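You operate a simulated robot arm through the tools that you are given. There is no shell and no other tool. Be economical: measure what you need, move in short steps, check, and stop when the job is done.

You are at the controls of a simulated two-armed robot. One attempt, no reset.

Task
On the flap top of the green table, fold the striped cloth in half, so that its two short edges meet.

The check looks at the end state, three seconds after you hand in, the way a careful person would. Anything else that was tipped, shoved, dropped, spilled or broken makes it a failure. Flat cloth is picked up by pressing the open fingertips on it (5 to 10 N) and closing them slowly along it; thin cloth reads only 2 to 8 mm in the jaws.

Robot
Two 7-joint arms with two-finger parallel grippers on one trunk, on a base that drives. Base frame: it is fixed to the floor where the robot stands at the start and does not move with it; the origin is under the middle of the robot, x ahead of it, y to its left, z up; the surface under the hand at the start is at about z = 0.68. Lengths are in m, angles in degrees, forces in N, time in s.
The left shoulder is at the start at [0.108, 0.171, 1.184], the right one opposite. With the tool pointing down near the work surface each hand reaches from about 0.1 to 0.84 m from the robot's upright axis, wherever it stands, measured 20 degrees to its own side. Places, roughly: flap top of the green table [0.5, -0.1, 0.7]. Payload 4.4 kg a hand.
The tool frame of a hand sits at the grasp point between the pads (the TCP): z along the fingers, y along the line on which they close. The tips reach 0.023 m beyond it. Largest opening 0.094 m; finger width 0.038, thickness 0.01; the body of the gripper, 0.054 by 0.096 m, starts 0.039 m behind the TCP.
Orientation is that of the tool frame in the base frame, as a unit quaternion [w, x, y, z]. With the fingers straight down and closing along the base's y, the tool's x points along the base's -x, its y along +y and its z along -z.

Tools
- The arms move only by the tool nudge_tool. It takes "left_plan", "right_plan" or both (then of equal length, played together; a hand with none holds still); each is a list of rows, each a list of 7 numbers: the shift along the tool's x, y, z in units of 50 mm (1.0 is 50 mm), then the turn, a rotation vector about the tool's x, y, z in units of 4 degrees (1.0 is 4 degrees), then the finger opening in m, from 0 to 0.094. In form: [[dx, dy, dz, ax, ay, az, jaw], ...]. A call has 1 to 8 rows; each row shifts and turns the commanded pose from where the row before left it, along the tool's axes as they then stand. A call with a number of a shift or a turn outside -1 to 1 is refused whole. A row lasts 0.2 s, in which the tool goes at most 0.05 m and 8.6 degrees; a call with a longer step from one row to the next is refused whole, and so is a gripper value outside its range. A pose out of reach is approached as far as the arm can. The call stops where the force on the tool passes 40 N (or 10 N more than at its start, if that is more) or the arm is blocked; 0.2 s more then pass. Each finger travels about 0.072 m/s and halts on what it meets, pressing with about 41 N; the grip force reading is that of the motor and also rises with nothing between the fingers. The clock runs only during rows and for 0.2 s after the last one: add rows that do not move to give the fingers time. It gives the time, the measured TCP pose, the force on the tool (base axes), the opening and the grip force at its end, in the units of the frame above (readings bear some noise), with the torque about the TCP (base axes, N m) and any sound that the robot's microphone picked up.
- Cameras (640 x 400 px; columns grow to the right, rows downward): "scene" is now at [0.2042, -0.009, 1.2976]; the picture's right is [-0.13, -0.99, 0.00], its down [-0.82, 0.10, -0.56] and it looks along [0.56, -0.07, -0.83] (base axes); focal length 251 px, centre (320, 200). "left" rides on the left gripper at [0.086, -0.016, -0.074] in its tool frame; the picture's right is [0.18, 0.98, 0.00], its down [-0.58, 0.11, -0.81] and it looks along [-0.79, 0.15, 0.59] (tool axes); focal length 243 px, centre (320, 200). "right" rides on the right gripper at [0.086, 0.016, -0.075] in its tool frame; the picture's right is [-0.18, 0.98, 0.00], its down [-0.58, -0.11, -0.81] and it looks along [-0.79, -0.15, 0.59] (tool axes); focal length 243 px, centre (320, 200). There is no depth. A picture from a camera that has moved, and an enlarged one, comes with that camera's place and axes in the base frame and with its lens.
- camera(camera): a new picture of that camera. It takes no simulated time.
- slide_trunk(by): slides the trunk up (or, below 0, down) by that many m; the arms and the scene camera ride with it, the base frame stays. It gives what a move gives, with no picture.
- roll_base(legs): drives the robot by 1 to 6 legs, each [ahead, left, turn to the left] in m, m and degrees, along the robot's own axes; the way and the turn of a leg run together, so that a leg with both is an arc; at most 1.5 m and 180 degrees a leg. The arms and the cameras ride along, it lands a little off, and it stops where it bumps. It gives what a move gives.
- turn_head(pan, tilt): turns the head with the scene camera to pan (to the left, within 80 degrees either way) and tilt (down, from -29 to 69), counted from straight ahead of the robot. It gives what a move gives.
- close_up(camera, box): a new picture of the part [left, top, right, bottom] of that camera's present view, enlarged. It takes no simulated time.
- sign_off(): hands the job in; it is judged then, once.

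Work in short steps. Places have to be worked out from the pictures, the camera data and where the tool is seen: move nearer, look again, correct. Check each grasp and each placing, and mend what went wrong. You have 120 turns and 88 pictures in all, those below and enlarged ones among them. Open the grippers and draw the arms clear of the work before you hand the job in, unless the task says otherwise; then end with one line.

The tools are called after "Emit:" by a JSON object that holds its "api" and its "payload". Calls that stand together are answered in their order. nudge_tool: Moves the arms, as the interface text tells. Its arguments: {"type":"object","properties":{"left_plan":{"type":"array","items":{"type":"array","items":{"type":"number"}}},"right_plan":{"type":"array","items":{"type":"array","items":{"type":"number"}}}},"required":[]} The other tools are called the same way: slide_trunk (by) slides the trunk up or down; roll_base (legs) drives the base; turn_head (pan, tilt) turns the head that bears the scene camera; camera (camera) takes a picture; close_up (camera, box) takes an enlarged picture of a part of a camera's view; sign_off () hands the job in.

At the start:

```text
time_s: 0.0
left_ee_pos: [0.5385, 0.1943, 0.8841]
left_tcp_rot: [0.0, 0.0, 1.0, -0.001]
left_force: [0.9, 0.2, 0.1]
left_wrist_torque: [-0.03, -0.02, -0.01]
left_gripper_width: 0.0939
left_gripper_force: 0.0
right_ee_pos: [0.3728, -0.2664, 0.8932]
right_tcp_rot: [0.0, 0.0, 1.0, 0.0]
right_force: [0.1, -0.3, 0.2]
right_wrist_torque: [0.01, 0.02, -0.02]
right_gripper_width: 0.094
right_gripper_force: 0.1
trunk travel left (down, up): [-0.197, 0.192]
robot x, y, heading: [0.0001, 0.0014, -0.1]
head pan, tilt: [-7.3, 55.6]
```

scene: 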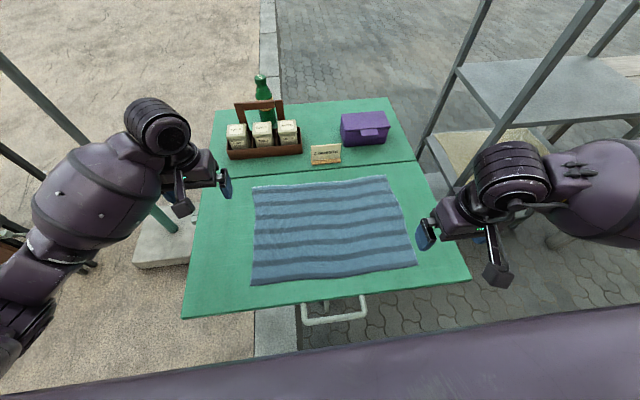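
right: 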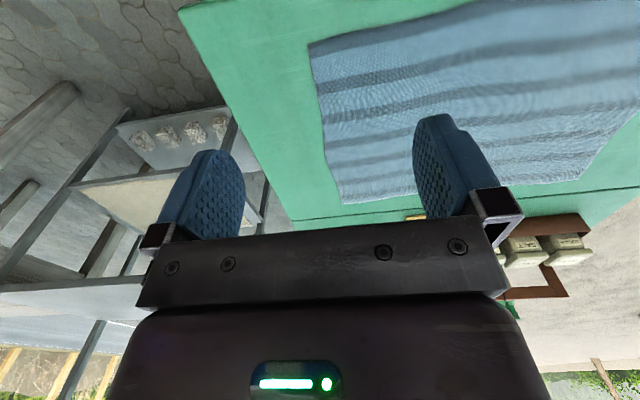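
left: 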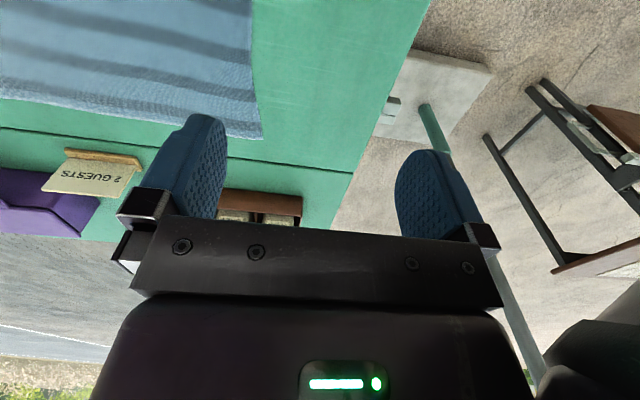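

The cloth's corners work out to about (0.70, 0.14), (0.68, -0.28), (0.39, -0.28) and (0.40, 0.13), so its short edges are the left and right ones. I'll shift the base left and turn right, so both hands can reach the left edge without the arms crossing.

Emit:
{"api": "roll_base", "payload": {"legs": [[0.0, 0.17, 0], [0.0, 0, -35]]}}

Emit:
{"api": "turn_head", "payload": {"pan": 10, "tilt": 58}}

Emit:
{"api": "camera", "payload": {"camera": "scene"}}

```text
time_s: 3.8
left_ee_pos: [0.5521, 0.0266, 0.8838]
left_tcp_rot: [0.0, 0.298, 0.955, -0.001]
left_force: [-0.4, -0.4, 0.7]
left_wrist_torque: [0.03, 0.01, 0.01]
left_gripper_width: 0.0941
left_gripper_force: 0.0
right_ee_pos: [0.1537, -0.2611, 0.8939]
right_tcp_rot: [0.0, 0.299, 0.954, 0.0]
right_force: [0.2, -0.5, -1.2]
right_wrist_torque: [-0.01, 0.04, -0.01]
right_gripper_width: 0.0937
right_gripper_force: 0.2
trunk travel left (down, up): [-0.197, 0.192]
robot x, y, heading: [0.0017, 0.1698, -34.9]
head pan, tilt: [-7.3, 55.6]
```

```text
time_s: 4.6
left_ee_pos: [0.5515, 0.0271, 0.8828]
left_tcp_rot: [0.0, 0.298, 0.954, 0.0]
left_force: [0.1, -0.5, -0.3]
left_wrist_torque: [-0.01, 0.02, 0.01]
left_gripper_width: 0.0941
left_gripper_force: 0.1
right_ee_pos: [0.1532, -0.2612, 0.8919]
right_tcp_rot: [0.0, 0.298, 0.955, 0.0]
right_force: [-0.5, -0.3, -0.6]
right_wrist_torque: [-0.03, 0.04, 0.0]
right_gripper_width: 0.0941
right_gripper_force: 0.1
trunk travel left (down, up): [-0.197, 0.192]
robot x, y, heading: [-0.0018, 0.1743, -34.7]
head pan, tilt: [10.0, 58.0]
```

```text
84 pictures are left
camera scene: at [0.172, 0.0678, 1.2947], right [-0.42, -0.91, 0.0], down [-0.77, 0.35, -0.53], along [0.48, -0.22, -0.85], focal length 251 px, centre (320, 200)
```

scene: 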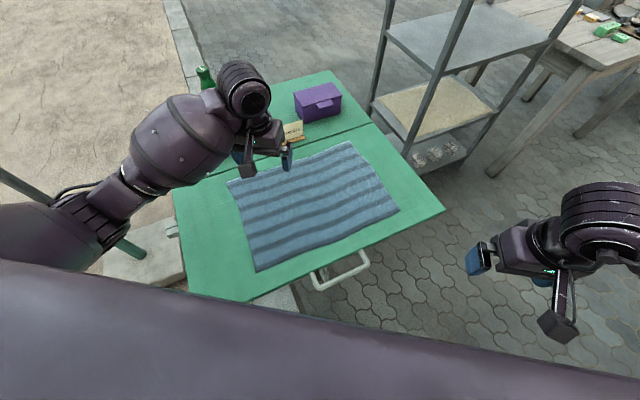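

The new view puts the corners at the same places. Next I turn both hands about 55° so the fingers close along base x, parallel to the short edge.

Emit:
{"api": "nudge_tool", "payload": {"left_plan": [[0, 0, 0, 0, 0, 1, 0.094], [0, 0, 0, 0, 0, 1, 0.094], [0, 0, 0, 0, 0, 1, 0.094], [0, 0, 0, 0, 0, 1, 0.094], [0, 0, 0, 0, 0, 1, 0.094], [0, 0, 0, 0, 0, 1, 0.094], [0, 0, 0, 0, 0, 1, 0.094], [0, 0, 0, 0, 0, 1, 0.094]], "right_plan": [[0, 0, 0, 0, 0, 1, 0.094], [0, 0, 0, 0, 0, 1, 0.094], [0, 0, 0, 0, 0, 1, 0.094], [0, 0, 0, 0, 0, 1, 0.094], [0, 0, 0, 0, 0, 1, 0.094], [0, 0, 0, 0, 0, 1, 0.094], [0, 0, 0, 0, 0, 1, 0.094], [0, 0, 0, 0, 0, 1, 0.094]]}}

Emit:
{"api": "nudge_tool", "payload": {"left_plan": [[0, 0, 0, 0, 0, 1, 0.06], [0, 0, 0, 0, 0, 1, 0.06], [0, 0, 0, 0, 0, 1, 0.06], [0, 0, 0, 0, 0, 1, 0.06], [0, 0, 0, 0, 0, 1, 0.06], [0, 0, 0, 0, 0, 0.85, 0.06]], "right_plan": [[0, 0, 0, 0, 0, 1, 0.06], [0, 0, 0, 0, 0, 1, 0.06], [0, 0, 0, 0, 0, 1, 0.06], [0, 0, 0, 0, 0, 1, 0.06], [0, 0, 0, 0, 0, 1, 0.06], [0, 0, 0, 0, 0, 0.85, 0.06]]}}

```text
time_s: 6.4
left_ee_pos: [0.5537, 0.0266, 0.8831]
left_tcp_rot: [0.0, 0.551, 0.835, 0.0]
left_force: [0.9, 0.1, 0.5]
left_wrist_torque: [-0.01, -0.02, -0.03]
left_gripper_width: 0.094
left_gripper_force: 0.0
right_ee_pos: [0.1532, -0.2613, 0.8925]
right_tcp_rot: [0.0, 0.55, 0.835, 0.0]
right_force: [0.3, -0.1, 0.6]
right_wrist_torque: [-0.01, -0.03, -0.02]
right_gripper_width: 0.0941
right_gripper_force: 0.1
trunk travel left (down, up): [-0.197, 0.192]
robot x, y, heading: [-0.0003, 0.1719, -34.8]
head pan, tilt: [10.0, 58.0]
```

```text
time_s: 7.8
left_ee_pos: [0.5526, 0.0249, 0.8832]
left_tcp_rot: [0.0, 0.709, 0.705, 0.0]
left_force: [0.5, 0.1, -0.5]
left_wrist_torque: [-0.03, -0.01, -0.02]
left_gripper_width: 0.0599
left_gripper_force: 0.0
right_ee_pos: [0.1538, -0.2615, 0.8926]
right_tcp_rot: [0.0, 0.708, 0.706, 0.0]
right_force: [-0.3, 0.6, 0.0]
right_wrist_torque: [0.02, -0.02, 0.03]
right_gripper_width: 0.0599
right_gripper_force: 0.1
trunk travel left (down, up): [-0.197, 0.192]
robot x, y, heading: [-0.0011, 0.1697, -34.9]
head pan, tilt: [10.0, 58.0]
```

The hands are now aligned with tool x along +y and tool y along +x. I move both to hover over the left-edge corners.

Emit:
{"api": "nudge_tool", "payload": {"left_plan": [[0.4, 0.42, 0.3, 0, 0, 0, 0.06], [0.4, 0.42, 0.3, 0, 0, 0, 0.06], [0.4, 0.42, 0.3, 0, 0, 0, 0.06], [0.4, 0.42, 0.3, 0, 0, 0, 0.06], [0.45, 0.42, 0.3, 0, 0, 0, 0.06], [0, 0, 0, 0, 0, 0, 0.06], [0, 0, 0, 0, 0, 0, 0.06], [0, 0, 0, 0, 0, 0, 0.06]], "right_plan": [[0.5, 0.5, 0, 0, 0, 0, 0.06], [0.6, 0.6, 0, 0, 0, 0, 0.06], [0.6, 0.6, 0, 0, 0, 0, 0.06], [0.6, 0.6, 0, 0, 0, 0, 0.06], [0.6, 0.6, 0, 0, 0, 0, 0.06], [0.6, 0.5, 0, 0, 0, 0, 0.06], [0.6, 0.5, 0, 0, 0, 0, 0.06], [0.6, 0.5, 0, 0, 0, 0, 0.06]]}}

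Emit:
{"api": "camera", "payload": {"camera": "scene"}}

Emit:
{"api": "camera", "payload": {"camera": "left"}}

```text
time_s: 9.6
left_ee_pos: [0.6587, 0.1294, 0.8092]
left_tcp_rot: [0.0, 0.708, 0.707, 0.0]
left_force: [-0.2, 0.7, -0.6]
left_wrist_torque: [-0.03, -0.02, 0.01]
left_gripper_width: 0.0599
left_gripper_force: 0.1
right_ee_pos: [0.3734, -0.0238, 0.8918]
right_tcp_rot: [0.0, 0.707, 0.707, 0.0]
right_force: [-1.6, 0.0, -0.6]
right_wrist_torque: [-0.01, -0.01, 0.0]
right_gripper_width: 0.06
right_gripper_force: 0.0
trunk travel left (down, up): [-0.197, 0.192]
robot x, y, heading: [0.0018, 0.1751, -34.9]
head pan, tilt: [10.0, 58.0]
```

```text
83 pictures are left
camera scene: at [0.1725, 0.0685, 1.2947], right [-0.42, -0.91, 0.0], down [-0.77, 0.35, -0.53], along [0.48, -0.22, -0.85], focal length 251 px, centre (320, 200)
```

scene: 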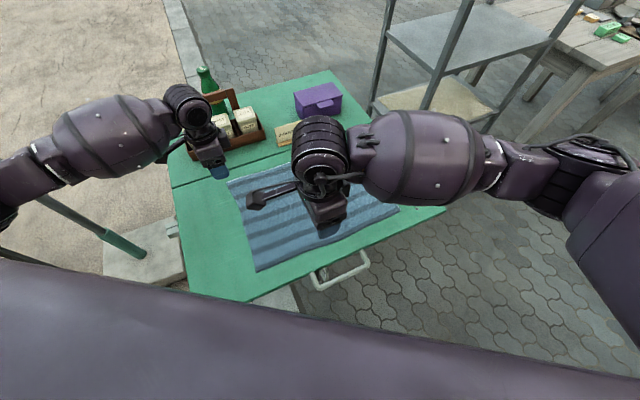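

```text
82 pictures are left
camera left: at [0.6416, 0.2158, 0.8835], right [0.98, 0.18, 0.0], down [0.11, -0.58, 0.81], along [0.15, -0.79, -0.59], focal length 243 px, centre (320, 200)
```

left: 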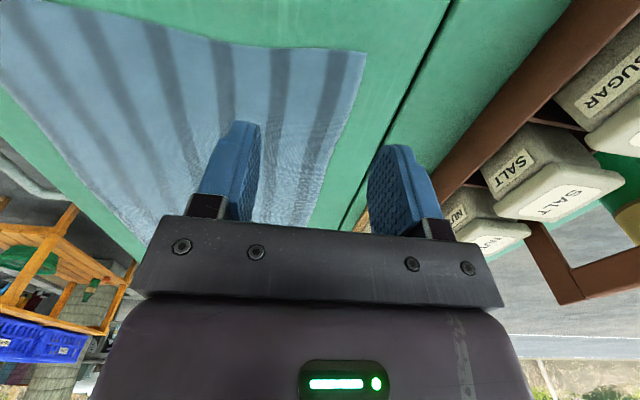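

The left wrist view confirms the far-left corner at (0.691, 0.140). I bring the right hand over the near-left corner and shift the left hand slightly inward.

Emit:
{"api": "nudge_tool", "payload": {"left_plan": [[-0.05, -0.15, 0, 0, 0, 0, 0.045], [0, 0, 0, 0, 0, 0, 0.045], [0, 0, 0, 0, 0, 0, 0.045], [0, 0, 0, 0, 0, 0, 0.045], [0, 0, 0, 0, 0, 0, 0.045], [0, 0, 0, 0, 0, 0, 0.045]], "right_plan": [[0.6, 0.26, 0, 0, 0, 0, 0.045], [0.6, 0.26, 0.3, 0, 0, 0, 0.045], [0.6, 0.26, 0.4, 0, 0, 0, 0.045], [0.6, 0.26, 0.5, 0, 0, 0, 0.045], [0.54, 0.26, 0.45, 0, 0, 0, 0.045], [0, 0, 0, 0, 0, 0, 0.045]]}}

Emit:
{"api": "camera", "payload": {"camera": "scene"}}

Emit:
{"api": "camera", "payload": {"camera": "right"}}

```text
time_s: 11.0
left_ee_pos: [0.6503, 0.1255, 0.8096]
left_tcp_rot: [0.0, 0.707, 0.707, -0.001]
left_force: [0.1, -0.2, -0.1]
left_wrist_torque: [-0.01, 0.02, -0.03]
left_gripper_width: 0.0449
left_gripper_force: 0.0
right_ee_pos: [0.4382, 0.1198, 0.8094]
right_tcp_rot: [0.0, 0.707, 0.707, 0.0]
right_force: [0.2, 0.4, 0.6]
right_wrist_torque: [0.0, -0.02, 0.01]
right_gripper_width: 0.0452
right_gripper_force: 0.0
trunk travel left (down, up): [-0.197, 0.192]
robot x, y, heading: [-0.0031, 0.169, -34.7]
head pan, tilt: [10.0, 58.0]
```

```text
81 pictures are left
camera scene: at [0.1719, 0.0677, 1.2947], right [-0.42, -0.91, 0.0], down [-0.77, 0.35, -0.53], along [0.48, -0.22, -0.85], focal length 251 px, centre (320, 200)
```

scene: 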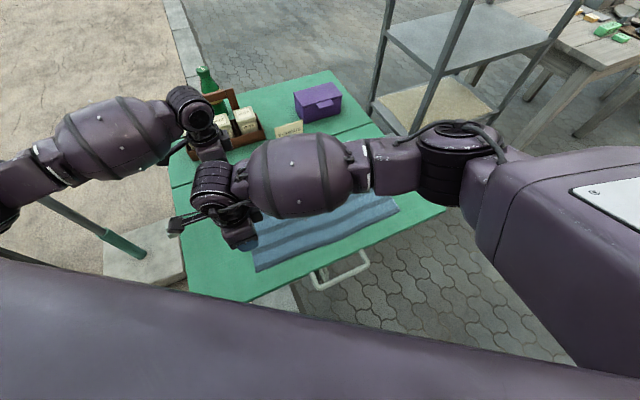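

```text
80 pictures are left
camera right: at [0.4557, 0.2063, 0.8845], right [0.98, -0.19, 0.0], down [-0.11, -0.58, 0.81], along [-0.15, -0.79, -0.59], focal length 243 px, centre (320, 200)
```

right: 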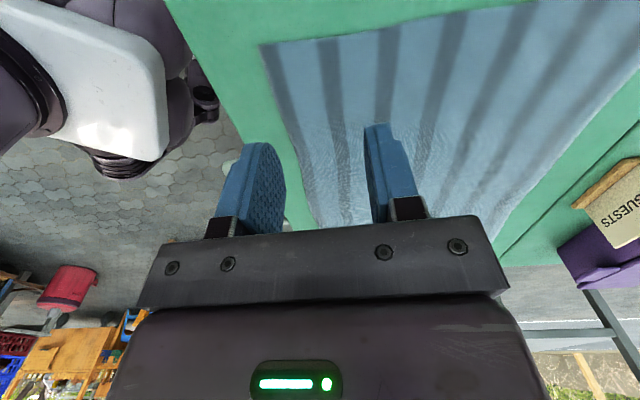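

Near-left corner reads (0.397, 0.138), so both hands are well placed. I descend to just above the cloth.

Emit:
{"api": "nudge_tool", "payload": {"left_plan": [[0.1, 0, 0.5, 0, 0, 0, 0.045], [0, 0, 0.6, 0, 0, 0, 0.045], [0, 0, 0.5, 0, 0, 0, 0.045], [0, 0, 0.3, 0, 0, 0, 0.045], [0, 0, 0, 0, 0, 0, 0.045]], "right_plan": [[0.16, 0, 0.5, 0, 0, 0, 0.045], [0, 0, 0.6, 0, 0, 0, 0.045], [0, 0, 0.5, 0, 0, 0, 0.045], [0, 0, 0.3, 0, 0, 0, 0.045], [0, 0, 0, 0, 0, 0, 0.045]]}}

Emit:
{"api": "camera", "payload": {"camera": "left"}}

Emit:
{"api": "camera", "payload": {"camera": "right"}}

```text
time_s: 12.2
left_ee_pos: [0.6492, 0.1308, 0.7152]
left_tcp_rot: [0.0, 0.707, 0.707, 0.0]
left_force: [0.3, -0.7, -0.2]
left_wrist_torque: [-0.01, 0.0, -0.01]
left_gripper_width: 0.0451
left_gripper_force: 0.0
right_ee_pos: [0.4389, 0.1297, 0.7151]
right_tcp_rot: [0.0, 0.708, 0.707, 0.0]
right_force: [0.3, 0.3, 0.0]
right_wrist_torque: [-0.02, -0.03, 0.01]
right_gripper_width: 0.0449
right_gripper_force: 0.1
trunk travel left (down, up): [-0.197, 0.192]
robot x, y, heading: [0.001, 0.1717, -34.8]
head pan, tilt: [10.0, 58.0]
```

```text
79 pictures are left
camera left: at [0.6331, 0.2169, 0.7884], right [0.98, 0.18, 0.0], down [0.11, -0.58, 0.81], along [0.15, -0.79, -0.59], focal length 243 px, centre (320, 200)
```

left: 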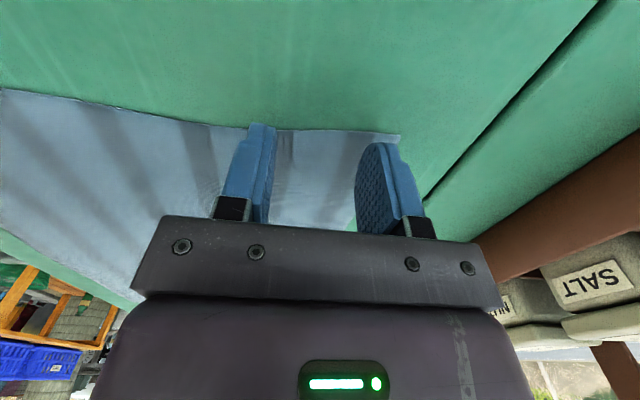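

```text
78 pictures are left
camera right: at [0.4556, 0.2158, 0.7894], right [0.98, -0.19, 0.0], down [-0.11, -0.58, 0.81], along [-0.15, -0.79, -0.59], focal length 243 px, centre (320, 200)
```

right: 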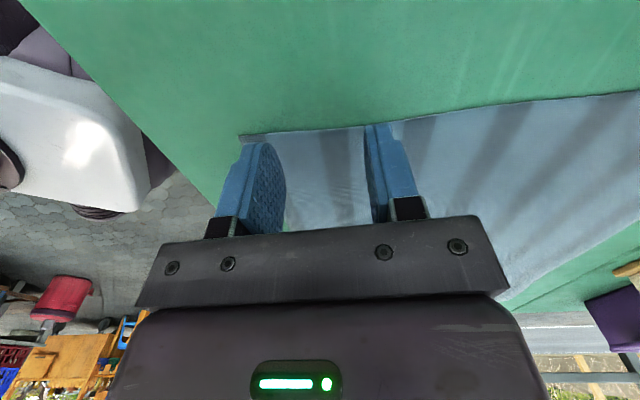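

The edges and corners lie as planned under the fingertips. I go down in small steps to feel contact.

Emit:
{"api": "nudge_tool", "payload": {"left_plan": [[-0.08, 0, 0.08, 0, 0, 0, 0.045], [0, 0, 0.08, 0, 0, 0, 0.045], [0, 0, 0.04, 0, 0, 0, 0.045]], "right_plan": [[-0.06, 0, 0.08, 0, 0, 0, 0.045], [0, 0, 0.08, 0, 0, 0, 0.045], [0, 0, 0.04, 0, 0, 0, 0.045]]}}

```text
time_s: 13.0
left_ee_pos: [0.651, 0.1256, 0.7045]
left_tcp_rot: [0.001, 0.708, 0.706, 0.001]
left_force: [-0.3, 0.9, 5.6]
left_wrist_torque: [-0.04, 0.04, 0.03]
left_gripper_width: 0.0451
left_gripper_force: 0.2
right_ee_pos: [0.4403, 0.1252, 0.7041]
right_tcp_rot: [0.001, 0.707, 0.707, 0.0]
right_force: [-0.6, 0.3, -0.4]
right_wrist_torque: [-0.02, 0.0, -0.01]
right_gripper_width: 0.0449
right_gripper_force: 0.0
trunk travel left (down, up): [-0.197, 0.192]
robot x, y, heading: [0.0017, 0.1743, -34.7]
head pan, tilt: [10.0, 58.0]
```

Left touches at about 5.6 N. The right hand isn't touching yet, so I lower it a bit more.

Emit:
{"api": "nudge_tool", "payload": {"left_plan": [[0, 0, 0.01, 0, 0, 0, 0.045], [0, 0, 0, 0, 0, 0, 0.045]], "right_plan": [[0, 0, 0.035, 0, 0, 0, 0.045], [0, 0, 0, 0, 0, 0, 0.045]]}}

```text
time_s: 13.6
left_ee_pos: [0.6496, 0.1258, 0.7045]
left_tcp_rot: [0.001, 0.708, 0.706, 0.0]
left_force: [1.0, 0.9, 4.3]
left_wrist_torque: [-0.03, -0.05, -0.02]
left_gripper_width: 0.0449
left_gripper_force: 0.0
right_ee_pos: [0.4396, 0.1256, 0.7047]
right_tcp_rot: [0.0, 0.708, 0.706, 0.0]
right_force: [0.3, -0.7, 2.3]
right_wrist_torque: [-0.08, -0.03, -0.04]
right_gripper_width: 0.0451
right_gripper_force: 0.0
trunk travel left (down, up): [-0.197, 0.192]
robot x, y, heading: [-0.0004, 0.1722, -35.0]
head pan, tilt: [10.0, 58.0]
```

Emit:
{"api": "nudge_tool", "payload": {"left_plan": [[0, 0, 0.03, 0, 0, 0, 0.045], [0, 0, 0, 0, 0, 0, 0.045]], "right_plan": [[0, 0, 0.05, 0, 0, 0, 0.045], [0, 0, 0, 0, 0, 0, 0.045]]}}

```text
time_s: 14.2
left_ee_pos: [0.65, 0.1265, 0.703]
left_tcp_rot: [0.002, 0.708, 0.707, 0.0]
left_force: [0.2, 2.9, 16.1]
left_wrist_torque: [-0.01, -0.37, 0.07]
left_gripper_width: 0.0449
left_gripper_force: 0.0
right_ee_pos: [0.4392, 0.1251, 0.7015]
right_tcp_rot: [0.0, 0.708, 0.706, 0.001]
right_force: [-0.1, -0.7, 2.4]
right_wrist_torque: [-0.04, -0.1, 0.0]
right_gripper_width: 0.045
right_gripper_force: 0.4
trunk travel left (down, up): [-0.197, 0.192]
robot x, y, heading: [-0.0024, 0.1713, -34.7]
head pan, tilt: [10.0, 58.0]
```

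The left hand now presses 16 N, too hard, so I ease it off. The right is still at 2.4 N and needs more.

Emit:
{"api": "nudge_tool", "payload": {"left_plan": [[0, 0, -0.02, 0, 0, 0, 0.045], [0, 0, 0, 0, 0, 0, 0.045]], "right_plan": [[0, 0, 0.03, 0, 0, 0, 0.045], [0, 0, 0, 0, 0, 0, 0.045]]}}

```text
time_s: 14.8
left_ee_pos: [0.6488, 0.1269, 0.7033]
left_tcp_rot: [0.0, 0.707, 0.707, -0.001]
left_force: [1.2, -0.3, 4.0]
left_wrist_torque: [-0.01, -0.13, -0.03]
left_gripper_width: 0.0452
left_gripper_force: 0.1
right_ee_pos: [0.4395, 0.1269, 0.7015]
right_tcp_rot: [0.001, 0.708, 0.706, 0.001]
right_force: [-0.1, -1.9, 25.0]
right_wrist_torque: [-0.29, -0.64, -0.05]
right_gripper_width: 0.045
right_gripper_force: 0.1
trunk travel left (down, up): [-0.197, 0.192]
robot x, y, heading: [0.0008, 0.1696, -34.4]
head pan, tilt: [10.0, 58.0]
```

Left 4 N, right 25 N, so the stiffness is around 12 N/mm. I set both to mid-force and start closing slowly.

Emit:
{"api": "nudge_tool", "payload": {"left_plan": [[0, 0, 0.008, 0, 0, 0, 0.045], [0, 0, 0, 0, 0, 0, 0.045]], "right_plan": [[0, 0, -0.025, 0, 0, 0, 0.045], [0, 0, 0, 0, 0, 0, 0.045]]}}

```text
time_s: 15.4
left_ee_pos: [0.6502, 0.1257, 0.704]
left_tcp_rot: [0.001, 0.707, 0.707, 0.001]
left_force: [-1.0, -1.2, 7.7]
left_wrist_torque: [-0.06, -0.17, -0.05]
left_gripper_width: 0.045
left_gripper_force: 0.0
right_ee_pos: [0.4392, 0.1255, 0.7019]
right_tcp_rot: [0.001, 0.708, 0.707, 0.001]
right_force: [2.9, 1.1, 20.3]
right_wrist_torque: [-0.21, -0.62, 0.09]
right_gripper_width: 0.0456
right_gripper_force: 0.8
trunk travel left (down, up): [-0.197, 0.192]
robot x, y, heading: [0.0015, 0.1689, -34.7]
head pan, tilt: [10.0, 58.0]
```

Emit:
{"api": "nudge_tool", "payload": {"left_plan": [[0, 0, 0, 0, 0, 0, 0.045], [0, 0, 0, 0, 0, 0, 0.045]], "right_plan": [[0, 0, -0.025, 0, 0, 0, 0.045], [0, 0, 0, 0, 0, 0, 0.045]]}}

```text
time_s: 16.0
left_ee_pos: [0.6482, 0.126, 0.7026]
left_tcp_rot: [0.001, 0.707, 0.707, 0.001]
left_force: [-2.0, -0.4, 14.8]
left_wrist_torque: [-0.13, -0.32, -0.07]
left_gripper_width: 0.0442
left_gripper_force: 0.0
right_ee_pos: [0.4387, 0.1248, 0.7007]
right_tcp_rot: [0.0, 0.708, 0.706, 0.001]
right_force: [1.2, 1.6, 5.5]
right_wrist_torque: [-0.07, -0.25, 0.03]
right_gripper_width: 0.0455
right_gripper_force: 1.0
trunk travel left (down, up): [-0.197, 0.192]
robot x, y, heading: [0.0, 0.1704, -34.7]
head pan, tilt: [10.0, 58.0]
```

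Forces are near the target band, with some drift. I close both hands slowly along the cloth.

Emit:
{"api": "nudge_tool", "payload": {"left_plan": [[0, 0, -0.006, 0, 0, 0, 0.04], [0, 0, 0, 0, 0, 0, 0.036], [0, 0, 0, 0, 0, 0, 0.032], [0, 0, 0, 0, 0, 0, 0.028], [0, 0, 0, 0, 0, 0, 0.024], [0, 0, 0, 0, 0, 0, 0.02]], "right_plan": [[0, 0, 0.006, 0, 0, 0, 0.04], [0, 0, 0, 0, 0, 0, 0.036], [0, 0, 0, 0, 0, 0, 0.032], [0, 0, 0, 0, 0, 0, 0.028], [0, 0, 0, 0, 0, 0, 0.024], [0, 0, 0, 0, 0, 0, 0.02]]}}

Emit:
{"api": "camera", "payload": {"camera": "left"}}

Emit:
{"api": "camera", "payload": {"camera": "right"}}

```text
time_s: 17.4
left_ee_pos: [0.6502, 0.1255, 0.7028]
left_tcp_rot: [0.0, 0.708, 0.706, 0.001]
left_force: [0.3, 0.8, 16.5]
left_wrist_torque: [-0.07, -0.18, 0.03]
left_gripper_width: 0.0202
left_gripper_force: 0.2
right_ee_pos: [0.4382, 0.1261, 0.701]
right_tcp_rot: [0.001, 0.708, 0.706, 0.0]
right_force: [-0.3, -0.4, 2.3]
right_wrist_torque: [-0.02, -0.03, 0.0]
right_gripper_width: 0.0196
right_gripper_force: 0.1
trunk travel left (down, up): [-0.197, 0.192]
robot x, y, heading: [-0.0009, 0.172, -34.7]
head pan, tilt: [10.0, 58.0]
```

```text
77 pictures are left
camera left: at [0.6329, 0.2127, 0.7776], right [0.98, 0.18, 0.0], down [0.11, -0.58, 0.81], along [0.15, -0.79, -0.59], focal length 243 px, centre (320, 200)
```

left: 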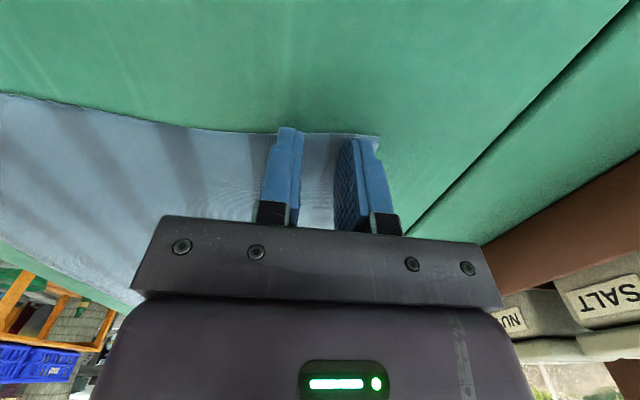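

```text
76 pictures are left
camera right: at [0.4548, 0.2121, 0.776], right [0.98, -0.19, 0.0], down [-0.11, -0.58, 0.81], along [-0.15, -0.79, -0.59], focal length 243 px, centre (320, 200)
```

right: 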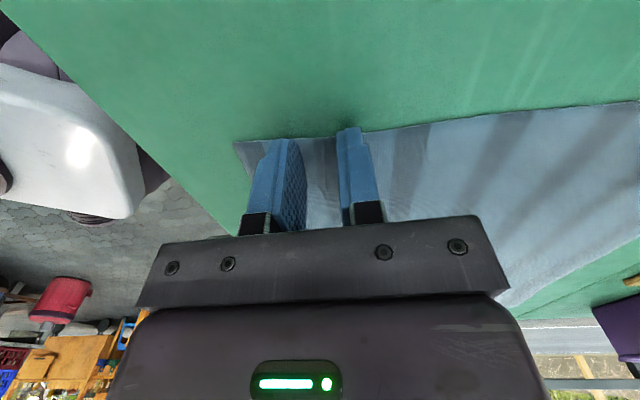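

The left is gathering cloth. The right presses only 2 N, so I press it slightly more and close on.

Emit:
{"api": "nudge_tool", "payload": {"left_plan": [[0, 0, 0, 0, 0, 0, 0.02], [0, 0, 0, 0, 0, 0, 0.016], [0, 0, 0, 0, 0, 0, 0.012], [0, 0, 0, 0, 0, 0, 0.008], [0, 0, 0, 0, 0, 0, 0.004], [0, 0, 0, 0, 0, 0, 0], [0, 0, 0, 0, 0, 0, 0]], "right_plan": [[0, 0, 0.016, 0, 0, 0, 0.02], [0, 0, 0, 0, 0, 0, 0.016], [0, 0, 0, 0, 0, 0, 0.012], [0, 0, 0, 0, 0, 0, 0.008], [0, 0, 0, 0, 0, 0, 0.004], [0, 0, 0, 0, 0, 0, 0], [0, 0, 0, 0, 0, 0, 0]]}}

Emit:
{"api": "camera", "payload": {"camera": "left"}}

Emit:
{"api": "camera", "payload": {"camera": "right"}}

```text
time_s: 19.0
left_ee_pos: [0.6488, 0.1259, 0.7032]
left_tcp_rot: [0.001, 0.708, 0.706, 0.001]
left_force: [3.1, 0.1, 10.0]
left_wrist_torque: [-0.07, -0.07, -0.01]
left_gripper_width: 0.0
left_gripper_force: 40.8
right_ee_pos: [0.439, 0.1256, 0.7018]
right_tcp_rot: [0.001, 0.708, 0.707, 0.0]
right_force: [0.0, -0.7, 16.7]
right_wrist_torque: [-0.14, -0.06, 0.01]
right_gripper_width: 0.0
right_gripper_force: 41.2
trunk travel left (down, up): [-0.197, 0.192]
robot x, y, heading: [-0.0009, 0.1739, -34.4]
head pan, tilt: [10.0, 58.0]
```

```text
75 pictures are left
camera left: at [0.6327, 0.2128, 0.7777], right [0.98, 0.18, 0.0], down [0.11, -0.58, 0.81], along [0.15, -0.79, -0.59], focal length 243 px, centre (320, 200)
```

left: 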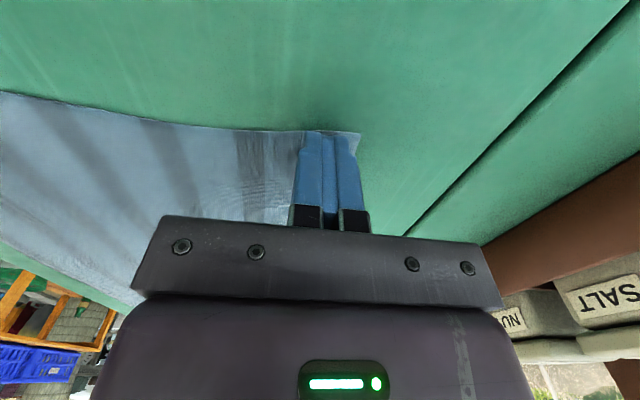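

```text
74 pictures are left
camera right: at [0.4553, 0.2122, 0.7757], right [0.98, -0.19, 0.0], down [-0.11, -0.58, 0.81], along [-0.15, -0.79, -0.59], focal length 243 px, centre (320, 200)
```

right: 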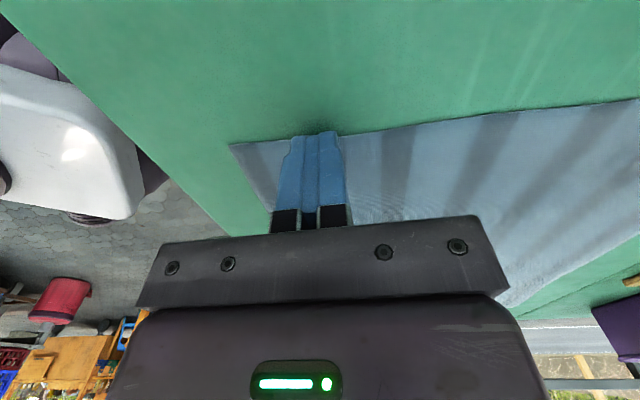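

Both jaws read 0.0, so they may hold nothing. I raise both by 2 cm to check.

Emit:
{"api": "nudge_tool", "payload": {"left_plan": [[0, 0, -0.2, 0, 0, 0, 0], [0, 0, -0.2, 0, 0, 0, 0], [0, 0, 0, 0, 0, 0, 0]], "right_plan": [[0, 0, -0.2, 0, 0, 0, 0], [0, 0, -0.2, 0, 0, 0, 0], [0, 0, 0, 0, 0, 0, 0]]}}

Emit:
{"api": "camera", "payload": {"camera": "left"}}

Emit:
{"api": "camera", "payload": {"camera": "right"}}

```text
time_s: 19.8
left_ee_pos: [0.6489, 0.1277, 0.7221]
left_tcp_rot: [0.0, 0.709, 0.706, 0.0]
left_force: [0.6, -1.2, -0.3]
left_wrist_torque: [-0.01, -0.02, -0.01]
left_gripper_width: 0.0002
left_gripper_force: 40.8
right_ee_pos: [0.439, 0.1257, 0.7204]
right_tcp_rot: [-0.001, 0.708, 0.707, -0.001]
right_force: [0.5, -0.4, -0.3]
right_wrist_torque: [0.04, -0.02, 0.02]
right_gripper_width: 0.0001
right_gripper_force: 41.3
trunk travel left (down, up): [-0.197, 0.192]
robot x, y, heading: [-0.0018, 0.1721, -34.8]
head pan, tilt: [10.0, 58.0]
```

```text
73 pictures are left
camera left: at [0.6327, 0.213, 0.7966], right [0.98, 0.18, 0.0], down [0.11, -0.58, 0.81], along [0.15, -0.79, -0.59], focal length 243 px, centre (320, 200)
```

left: 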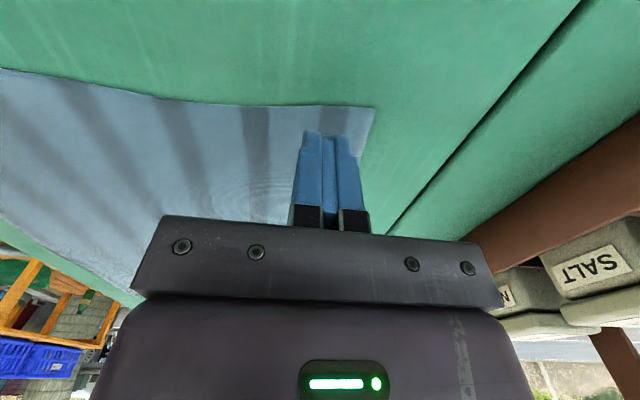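

```text
72 pictures are left
camera right: at [0.456, 0.2121, 0.7951], right [0.98, -0.19, 0.0], down [-0.11, -0.58, 0.81], along [-0.15, -0.79, -0.59], focal length 243 px, centre (320, 200)
```

right: 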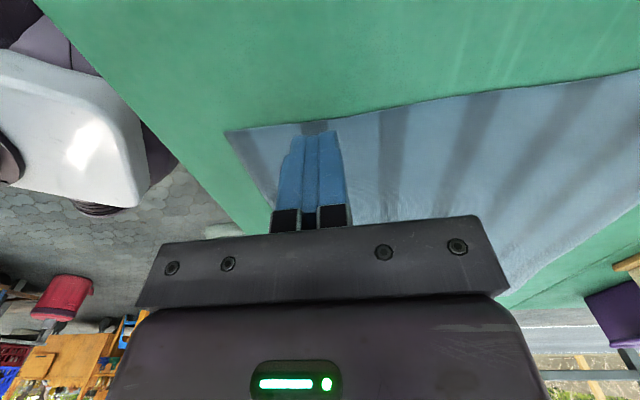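

Nothing is held, and the cloth slid about 1 cm toward -x as a whole: the left gripped, the right slipped. I retry with a wider opening so it buckles more easily, slightly further inside the edge, with more even force.

Emit:
{"api": "nudge_tool", "payload": {"left_plan": [[-0.12, -0.5, -0.1, 0, 0, 0, 0.03], [0, 0, 0, 0, 0, 0, 0.06], [0, 0, 0, 0, 0, 0, 0.07], [0, 0, 0.3, 0, 0, 0, 0.07], [0, 0, 0.13, 0, 0, 0, 0.07], [0, 0, 0, 0, 0, 0, 0.07]], "right_plan": [[-0.12, -0.04, -0.1, 0, 0, 0, 0.03], [0, 0, 0, 0, 0, 0, 0.06], [0, 0, 0, 0, 0, 0, 0.07], [0, 0, 0.3, 0, 0, 0, 0.07], [0, 0, 0.13, 0, 0, 0, 0.07], [0, 0, 0, 0, 0, 0, 0.07]]}}

Emit:
{"api": "camera", "payload": {"camera": "left"}}

Emit:
{"api": "camera", "payload": {"camera": "right"}}

```text
time_s: 21.2
left_ee_pos: [0.6249, 0.1212, 0.7071]
left_tcp_rot: [0.0, 0.708, 0.706, 0.0]
left_force: [0.3, -0.1, -0.1]
left_wrist_torque: [0.01, 0.01, -0.02]
left_gripper_width: 0.07
left_gripper_force: 0.1
right_ee_pos: [0.4375, 0.1196, 0.7043]
right_tcp_rot: [0.0, 0.708, 0.706, 0.0]
right_force: [-0.1, -0.8, 5.1]
right_wrist_torque: [-0.05, -0.06, 0.04]
right_gripper_width: 0.0701
right_gripper_force: 0.0
trunk travel left (down, up): [-0.197, 0.192]
robot x, y, heading: [0.0003, 0.1727, -34.6]
head pan, tilt: [10.0, 58.0]
```

```text
71 pictures are left
camera left: at [0.6085, 0.2073, 0.7805], right [0.98, 0.18, 0.0], down [0.11, -0.58, 0.81], along [0.15, -0.79, -0.59], focal length 243 px, centre (320, 200)
```

left: 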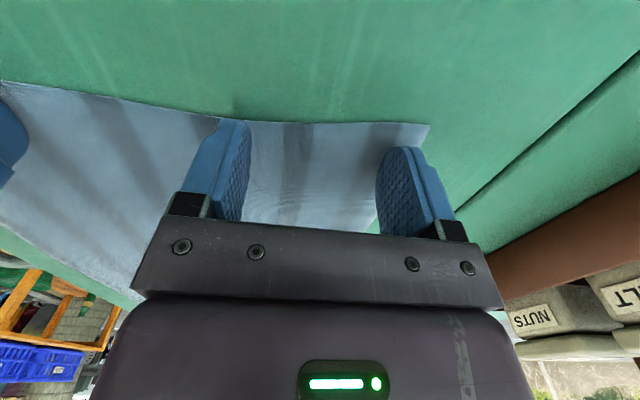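

```text
70 pictures are left
camera right: at [0.4538, 0.2059, 0.7792], right [0.98, -0.19, 0.0], down [-0.11, -0.58, 0.81], along [-0.15, -0.79, -0.59], focal length 243 px, centre (320, 200)
```

right: 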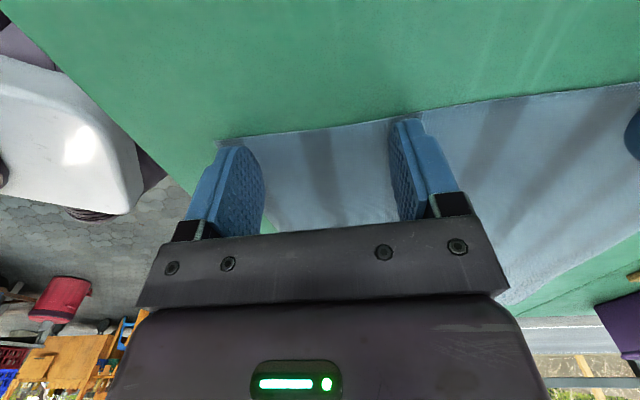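

Positions are good. I nudge both slightly inward and press.

Emit:
{"api": "nudge_tool", "payload": {"left_plan": [[-0.06, 0, 0.03, 0, 0, 0, 0.07], [0, 0, 0.03, 0, 0, 0, 0.07], [0, 0, 0.01, 0, 0, 0, 0.07]], "right_plan": [[-0.06, 0.1, -0.06, 0, 0, 0, 0.07], [0, 0, 0.06, 0, 0, 0, 0.07], [0, 0, 0.01, 0, 0, 0, 0.07]]}}

```text
time_s: 22.0
left_ee_pos: [0.6242, 0.1182, 0.7048]
left_tcp_rot: [0.002, 0.708, 0.706, 0.0]
left_force: [-1.9, 3.5, 15.7]
left_wrist_torque: [0.03, -0.35, 0.09]
left_gripper_width: 0.0699
left_gripper_force: 0.1
right_ee_pos: [0.4421, 0.1181, 0.7055]
right_tcp_rot: [0.001, 0.708, 0.706, 0.001]
right_force: [1.0, 0.7, -0.8]
right_wrist_torque: [-0.01, -0.01, -0.01]
right_gripper_width: 0.07
right_gripper_force: 0.1
trunk travel left (down, up): [-0.197, 0.192]
robot x, y, heading: [-0.0006, 0.1711, -34.7]
head pan, tilt: [10.0, 58.0]
```

The wrist torque shows the +x finger carries most of the load, and the flap seems to slope up slightly away from the robot. I tilt both tools about 0.8° to match and re-press.

Emit:
{"api": "nudge_tool", "payload": {"left_plan": [[0, 0, -0.01, -0.2, 0, 0, 0.07], [0, 0, 0, 0, 0, 0, 0.07]], "right_plan": [[0, 0, 0.04, -0.2, 0, 0, 0.07], [0, 0, 0.02, 0, 0, 0, 0.07]]}}

```text
time_s: 22.6
left_ee_pos: [0.6236, 0.1179, 0.7039]
left_tcp_rot: [0.006, 0.708, 0.707, 0.006]
left_force: [1.0, 2.2, 11.9]
left_wrist_torque: [0.02, 0.31, -0.06]
left_gripper_width: 0.0697
left_gripper_force: 0.0
right_ee_pos: [0.4422, 0.1177, 0.7021]
right_tcp_rot: [0.006, 0.708, 0.706, 0.005]
right_force: [1.0, 1.6, 4.3]
right_wrist_torque: [-0.02, 0.14, -0.02]
right_gripper_width: 0.07
right_gripper_force: 0.0
trunk travel left (down, up): [-0.197, 0.192]
robot x, y, heading: [-0.001, 0.1711, -34.8]
head pan, tilt: [10.0, 58.0]
```

That overcorrected, so I take back half the tilt and add a little press on the right.

Emit:
{"api": "nudge_tool", "payload": {"left_plan": [[0, 0, 0, 0.1, 0, 0, 0.07], [0, 0, 0, 0, 0, 0, 0.07]], "right_plan": [[0, 0, 0.015, 0.1, 0, 0, 0.07], [0, 0, 0, 0, 0, 0, 0.07]]}}

```text
time_s: 23.2
left_ee_pos: [0.6238, 0.1176, 0.704]
left_tcp_rot: [0.002, 0.708, 0.706, 0.003]
left_force: [0.6, 1.5, 7.3]
left_wrist_torque: [0.03, -0.2, 0.03]
left_gripper_width: 0.0699
left_gripper_force: 0.4
right_ee_pos: [0.4421, 0.1171, 0.7018]
right_tcp_rot: [0.003, 0.707, 0.707, 0.003]
right_force: [-1.3, -0.2, 11.3]
right_wrist_torque: [-0.07, -0.22, -0.03]
right_gripper_width: 0.0697
right_gripper_force: 0.1
trunk travel left (down, up): [-0.197, 0.192]
robot x, y, heading: [-0.0009, 0.1714, -34.9]
head pan, tilt: [10.0, 58.0]
```

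Emit:
{"api": "nudge_tool", "payload": {"left_plan": [[0, 0, 0.01, -0.05, 0, 0, 0.07], [0, 0, 0, 0, 0, 0, 0.067], [0, 0, 0, 0, 0, 0, 0.063], [0, 0, 0, 0, 0, 0, 0.059], [0, 0, 0, 0, 0, 0, 0.055], [0, 0, 0, 0, 0, 0, 0.051]], "right_plan": [[0, 0, 0, -0.05, 0, 0, 0.07], [0, 0, 0, 0, 0, 0, 0.067], [0, 0, 0, 0, 0, 0, 0.063], [0, 0, 0, 0, 0, 0, 0.059], [0, 0, 0, 0, 0, 0, 0.055], [0, 0, 0, 0, 0, 0, 0.051]]}}

Emit:
{"api": "camera", "payload": {"camera": "left"}}

Emit:
{"api": "camera", "payload": {"camera": "right"}}

```text
time_s: 24.6
left_ee_pos: [0.6254, 0.1181, 0.7035]
left_tcp_rot: [0.004, 0.708, 0.706, 0.004]
left_force: [-0.3, 0.1, -0.7]
left_wrist_torque: [0.01, -0.01, -0.03]
left_gripper_width: 0.0507
left_gripper_force: 0.0
right_ee_pos: [0.4422, 0.1165, 0.7011]
right_tcp_rot: [0.004, 0.707, 0.707, 0.004]
right_force: [0.7, 0.9, 27.9]
right_wrist_torque: [-0.14, 0.18, -0.01]
right_gripper_width: 0.0511
right_gripper_force: 0.0
trunk travel left (down, up): [-0.197, 0.192]
robot x, y, heading: [0.0018, 0.1738, -34.7]
head pan, tilt: [10.0, 58.0]
```

```text
69 pictures are left
camera left: at [0.6065, 0.2037, 0.7777], right [0.98, 0.18, 0.01], down [0.1, -0.58, 0.81], along [0.15, -0.79, -0.59], focal length 243 px, centre (320, 200)
```

left: 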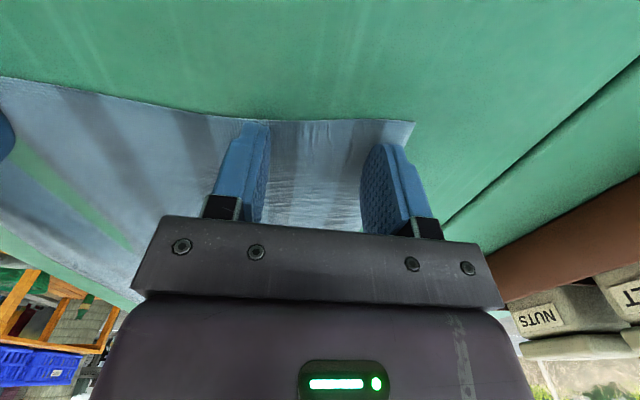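

```text
68 pictures are left
camera right: at [0.4576, 0.2039, 0.7758], right [0.98, -0.19, 0.01], down [-0.12, -0.58, 0.8], along [-0.14, -0.79, -0.59], focal length 243 px, centre (320, 200)
```

right: 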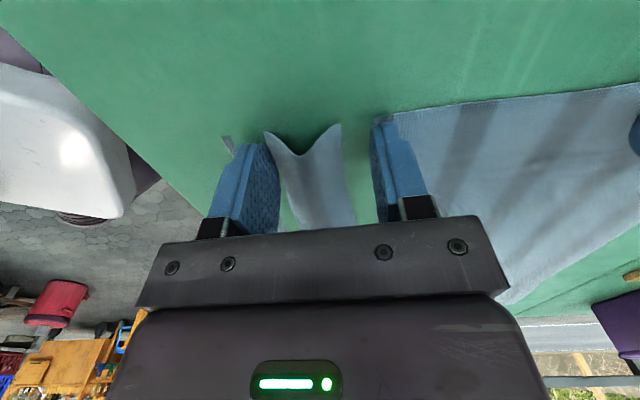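

The right is buckling well into a ridge. The left has lost contact force, since pressing seems to flex the flap, so I press the left more and keep closing.

Emit:
{"api": "nudge_tool", "payload": {"left_plan": [[0, 0, 0.025, 0, 0, 0, 0.051], [0, 0, 0, 0, 0, 0, 0.051]], "right_plan": [[0, 0, -0.01, 0, 0, 0, 0.05], [0, 0, 0, 0, 0, 0, 0.046]]}}

```text
time_s: 25.2
left_ee_pos: [0.6237, 0.118, 0.7042]
left_tcp_rot: [0.006, 0.708, 0.706, 0.004]
left_force: [0.4, -0.6, 8.7]
left_wrist_torque: [-0.05, 0.12, 0.02]
left_gripper_width: 0.0512
left_gripper_force: 0.0
right_ee_pos: [0.4416, 0.1156, 0.7013]
right_tcp_rot: [0.005, 0.708, 0.706, 0.005]
right_force: [2.3, 1.1, 23.8]
right_wrist_torque: [-0.07, 0.05, -0.01]
right_gripper_width: 0.0449
right_gripper_force: 0.1
trunk travel left (down, up): [-0.197, 0.192]
robot x, y, heading: [0.0011, 0.1732, -34.7]
head pan, tilt: [10.0, 58.0]
```

Emit:
{"api": "nudge_tool", "payload": {"left_plan": [[0, 0, 0.01, 0, 0, 0, 0.049], [0, 0, 0, 0, 0, 0, 0.046], [0, 0, 0, 0, 0, 0, 0.043], [0, 0, 0, 0, 0, 0, 0.04], [0, 0, 0, 0, 0, 0, 0.037], [0, 0, 0, 0, 0, 0, 0.034]], "right_plan": [[0, 0, -0.01, 0, 0, 0, 0.042], [0, 0, 0, 0, 0, 0, 0.039], [0, 0, 0, 0, 0, 0, 0.036], [0, 0, 0, 0, 0, 0, 0.033], [0, 0, 0, 0, 0, 0, 0.03], [0, 0, 0, 0, 0, 0, 0.027]]}}

Emit:
{"api": "camera", "payload": {"camera": "left"}}

Emit:
{"api": "camera", "payload": {"camera": "right"}}

```text
time_s: 26.6
left_ee_pos: [0.6251, 0.1167, 0.7036]
left_tcp_rot: [0.006, 0.708, 0.706, 0.004]
left_force: [1.1, -0.6, 27.2]
left_wrist_torque: [-0.1, 0.27, 0.04]
left_gripper_width: 0.0329
left_gripper_force: 0.1
right_ee_pos: [0.4418, 0.1173, 0.701]
right_tcp_rot: [0.005, 0.708, 0.706, 0.004]
right_force: [-0.2, -0.4, 8.3]
right_wrist_torque: [-0.06, 0.06, -0.05]
right_gripper_width: 0.0275
right_gripper_force: 0.4
trunk travel left (down, up): [-0.197, 0.192]
robot x, y, heading: [0.001, 0.1724, -34.9]
head pan, tilt: [10.0, 58.0]
```

```text
67 pictures are left
camera left: at [0.6074, 0.2036, 0.777], right [0.98, 0.18, 0.01], down [0.1, -0.58, 0.81], along [0.16, -0.79, -0.59], focal length 243 px, centre (320, 200)
```

left: 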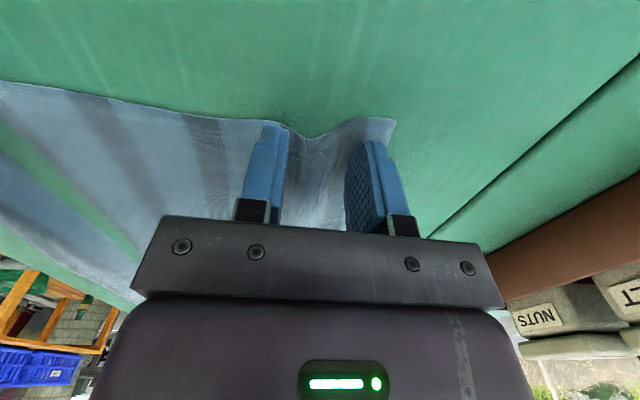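

```text
66 pictures are left
camera right: at [0.4569, 0.2036, 0.7759], right [0.98, -0.19, 0.01], down [-0.12, -0.58, 0.81], along [-0.14, -0.79, -0.59], focal length 243 px, centre (320, 200)
```

right: 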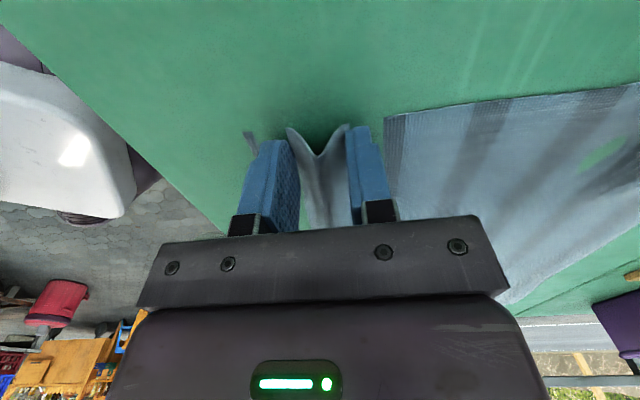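

Both hands now form ridges, so I continue closing.

Emit:
{"api": "nudge_tool", "payload": {"left_plan": [[0, 0, 0, 0, 0, 0, 0.03], [0, 0, 0, 0, 0, 0, 0.026], [0, 0, 0, 0, 0, 0, 0.022], [0, 0, 0, 0, 0, 0, 0.018], [0, 0, 0, 0, 0, 0, 0.014], [0, 0, 0, 0, 0, 0, 0.01], [0, 0, 0, 0, 0, 0, 0.006], [0, 0, 0, 0, 0, 0, 0]], "right_plan": [[0, 0, 0, 0, 0, 0, 0.025], [0, 0, 0, 0, 0, 0, 0.022], [0, 0, 0, 0, 0, 0, 0.018], [0, 0, 0, 0, 0, 0, 0.014], [0, 0, 0, 0, 0, 0, 0.01], [0, 0, 0, 0, 0, 0, 0.006], [0, 0, 0, 0, 0, 0, 0.002], [0, 0, 0, 0, 0, 0, 0]]}}

Emit:
{"api": "camera", "payload": {"camera": "left"}}

Emit:
{"api": "camera", "payload": {"camera": "right"}}

```text
time_s: 28.1
left_ee_pos: [0.6227, 0.1168, 0.7043]
left_tcp_rot: [0.006, 0.709, 0.706, 0.003]
left_force: [-9.7, 2.1, 22.2]
left_wrist_torque: [-0.24, 0.18, -0.22]
left_gripper_width: 0.0026
left_gripper_force: 41.3
right_ee_pos: [0.4434, 0.1164, 0.7025]
right_tcp_rot: [0.005, 0.708, 0.706, 0.006]
right_force: [7.7, 0.0, 5.8]
right_wrist_torque: [-0.01, -0.18, 0.12]
right_gripper_width: 0.0027
right_gripper_force: 40.8
trunk travel left (down, up): [-0.197, 0.192]
robot x, y, heading: [0.0011, 0.1678, -34.7]
head pan, tilt: [10.0, 58.0]
stopped in row 7 (left hand): the force on the tool passed its limit at 42 N (the readings are from after the stop); the commanded pose is now the measured one
```

```text
65 pictures are left
camera left: at [0.6062, 0.2028, 0.777], right [0.98, 0.18, 0.01], down [0.1, -0.58, 0.81], along [0.15, -0.8, -0.59], focal length 243 px, centre (320, 200)
```

left: 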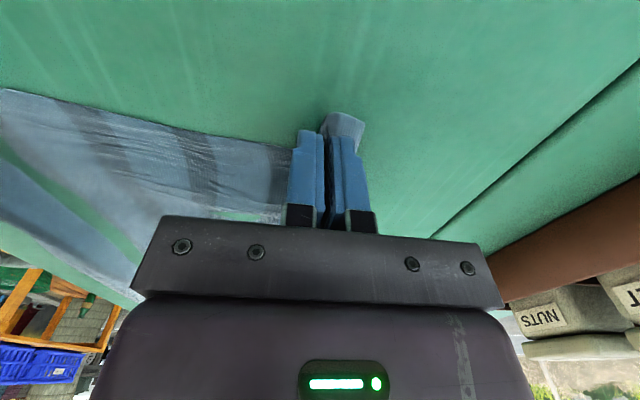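

```text
64 pictures are left
camera right: at [0.4587, 0.2032, 0.7763], right [0.98, -0.19, 0.02], down [-0.12, -0.58, 0.8], along [-0.14, -0.79, -0.59], focal length 243 px, centre (320, 200)
```

right: 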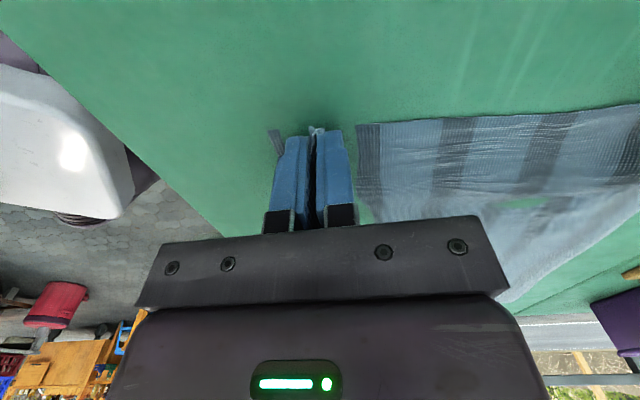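

Both jaws read about 2.6 mm, so the cloth is gripped. I ease the tension between the hands and lift 4 cm to check.

Emit:
{"api": "nudge_tool", "payload": {"left_plan": [[0, -0.06, -0.1, 0, 0, 0, 0], [0, -0.06, -0.2, 0, 0, 0, 0], [0, 0, -0.25, 0, 0, 0, 0], [0, 0, -0.25, 0, 0, 0, 0], [0, 0, 0, 0, 0, 0, 0]], "right_plan": [[0, 0.06, -0.1, 0, 0, 0, 0], [0, 0.06, -0.2, 0, 0, 0, 0], [0, 0, -0.25, 0, 0, 0, 0], [0, 0, -0.25, 0, 0, 0, 0], [0, 0, 0, 0, 0, 0, 0]]}}

Emit:
{"api": "camera", "payload": {"camera": "left"}}

Emit:
{"api": "camera", "payload": {"camera": "right"}}

Emit:
{"api": "camera", "payload": {"camera": "scene"}}

```text
time_s: 29.3
left_ee_pos: [0.6194, 0.1174, 0.7414]
left_tcp_rot: [0.003, 0.708, 0.706, 0.003]
left_force: [0.1, -0.1, -0.2]
left_wrist_torque: [0.02, 0.04, 0.01]
left_gripper_width: 0.0022
left_gripper_force: 41.0
right_ee_pos: [0.4478, 0.1172, 0.74]
right_tcp_rot: [0.004, 0.708, 0.707, 0.004]
right_force: [-0.2, 0.0, -0.6]
right_wrist_torque: [0.0, -0.01, -0.01]
right_gripper_width: 0.0026
right_gripper_force: 41.4
trunk travel left (down, up): [-0.197, 0.192]
robot x, y, heading: [-0.0006, 0.171, -34.8]
head pan, tilt: [10.0, 58.0]
```

```text
63 pictures are left
camera left: at [0.6014, 0.2026, 0.8136], right [0.98, 0.18, 0.01], down [0.1, -0.58, 0.81], along [0.15, -0.79, -0.59], focal length 243 px, centre (320, 200)
```

left: 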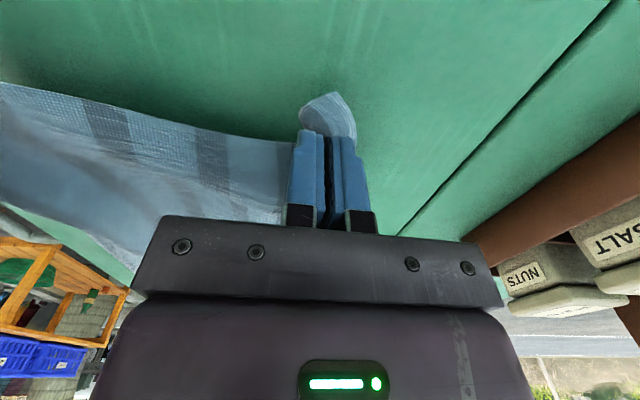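

```text
62 pictures are left
camera right: at [0.4641, 0.2039, 0.8151], right [0.98, -0.19, 0.01], down [-0.12, -0.58, 0.81], along [-0.14, -0.79, -0.59], focal length 243 px, centre (320, 200)
```

right: 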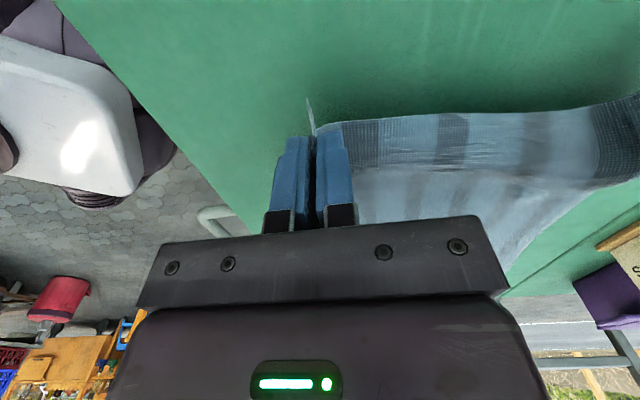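

```text
61 pictures are left
camera scene: at [0.1722, 0.0678, 1.2946], right [-0.42, -0.91, 0.0], down [-0.77, 0.35, -0.53], along [0.48, -0.22, -0.85], focal length 251 px, centre (320, 200)
```

scene: 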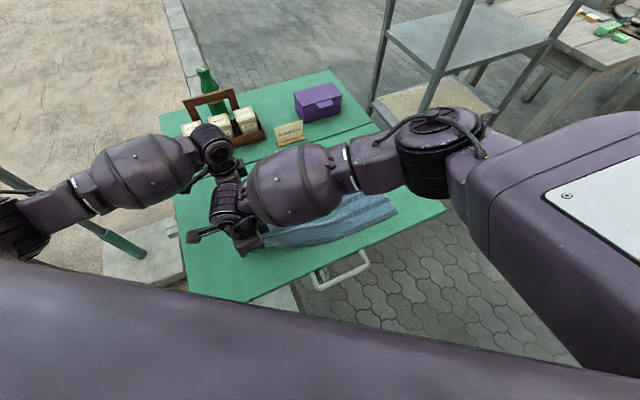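

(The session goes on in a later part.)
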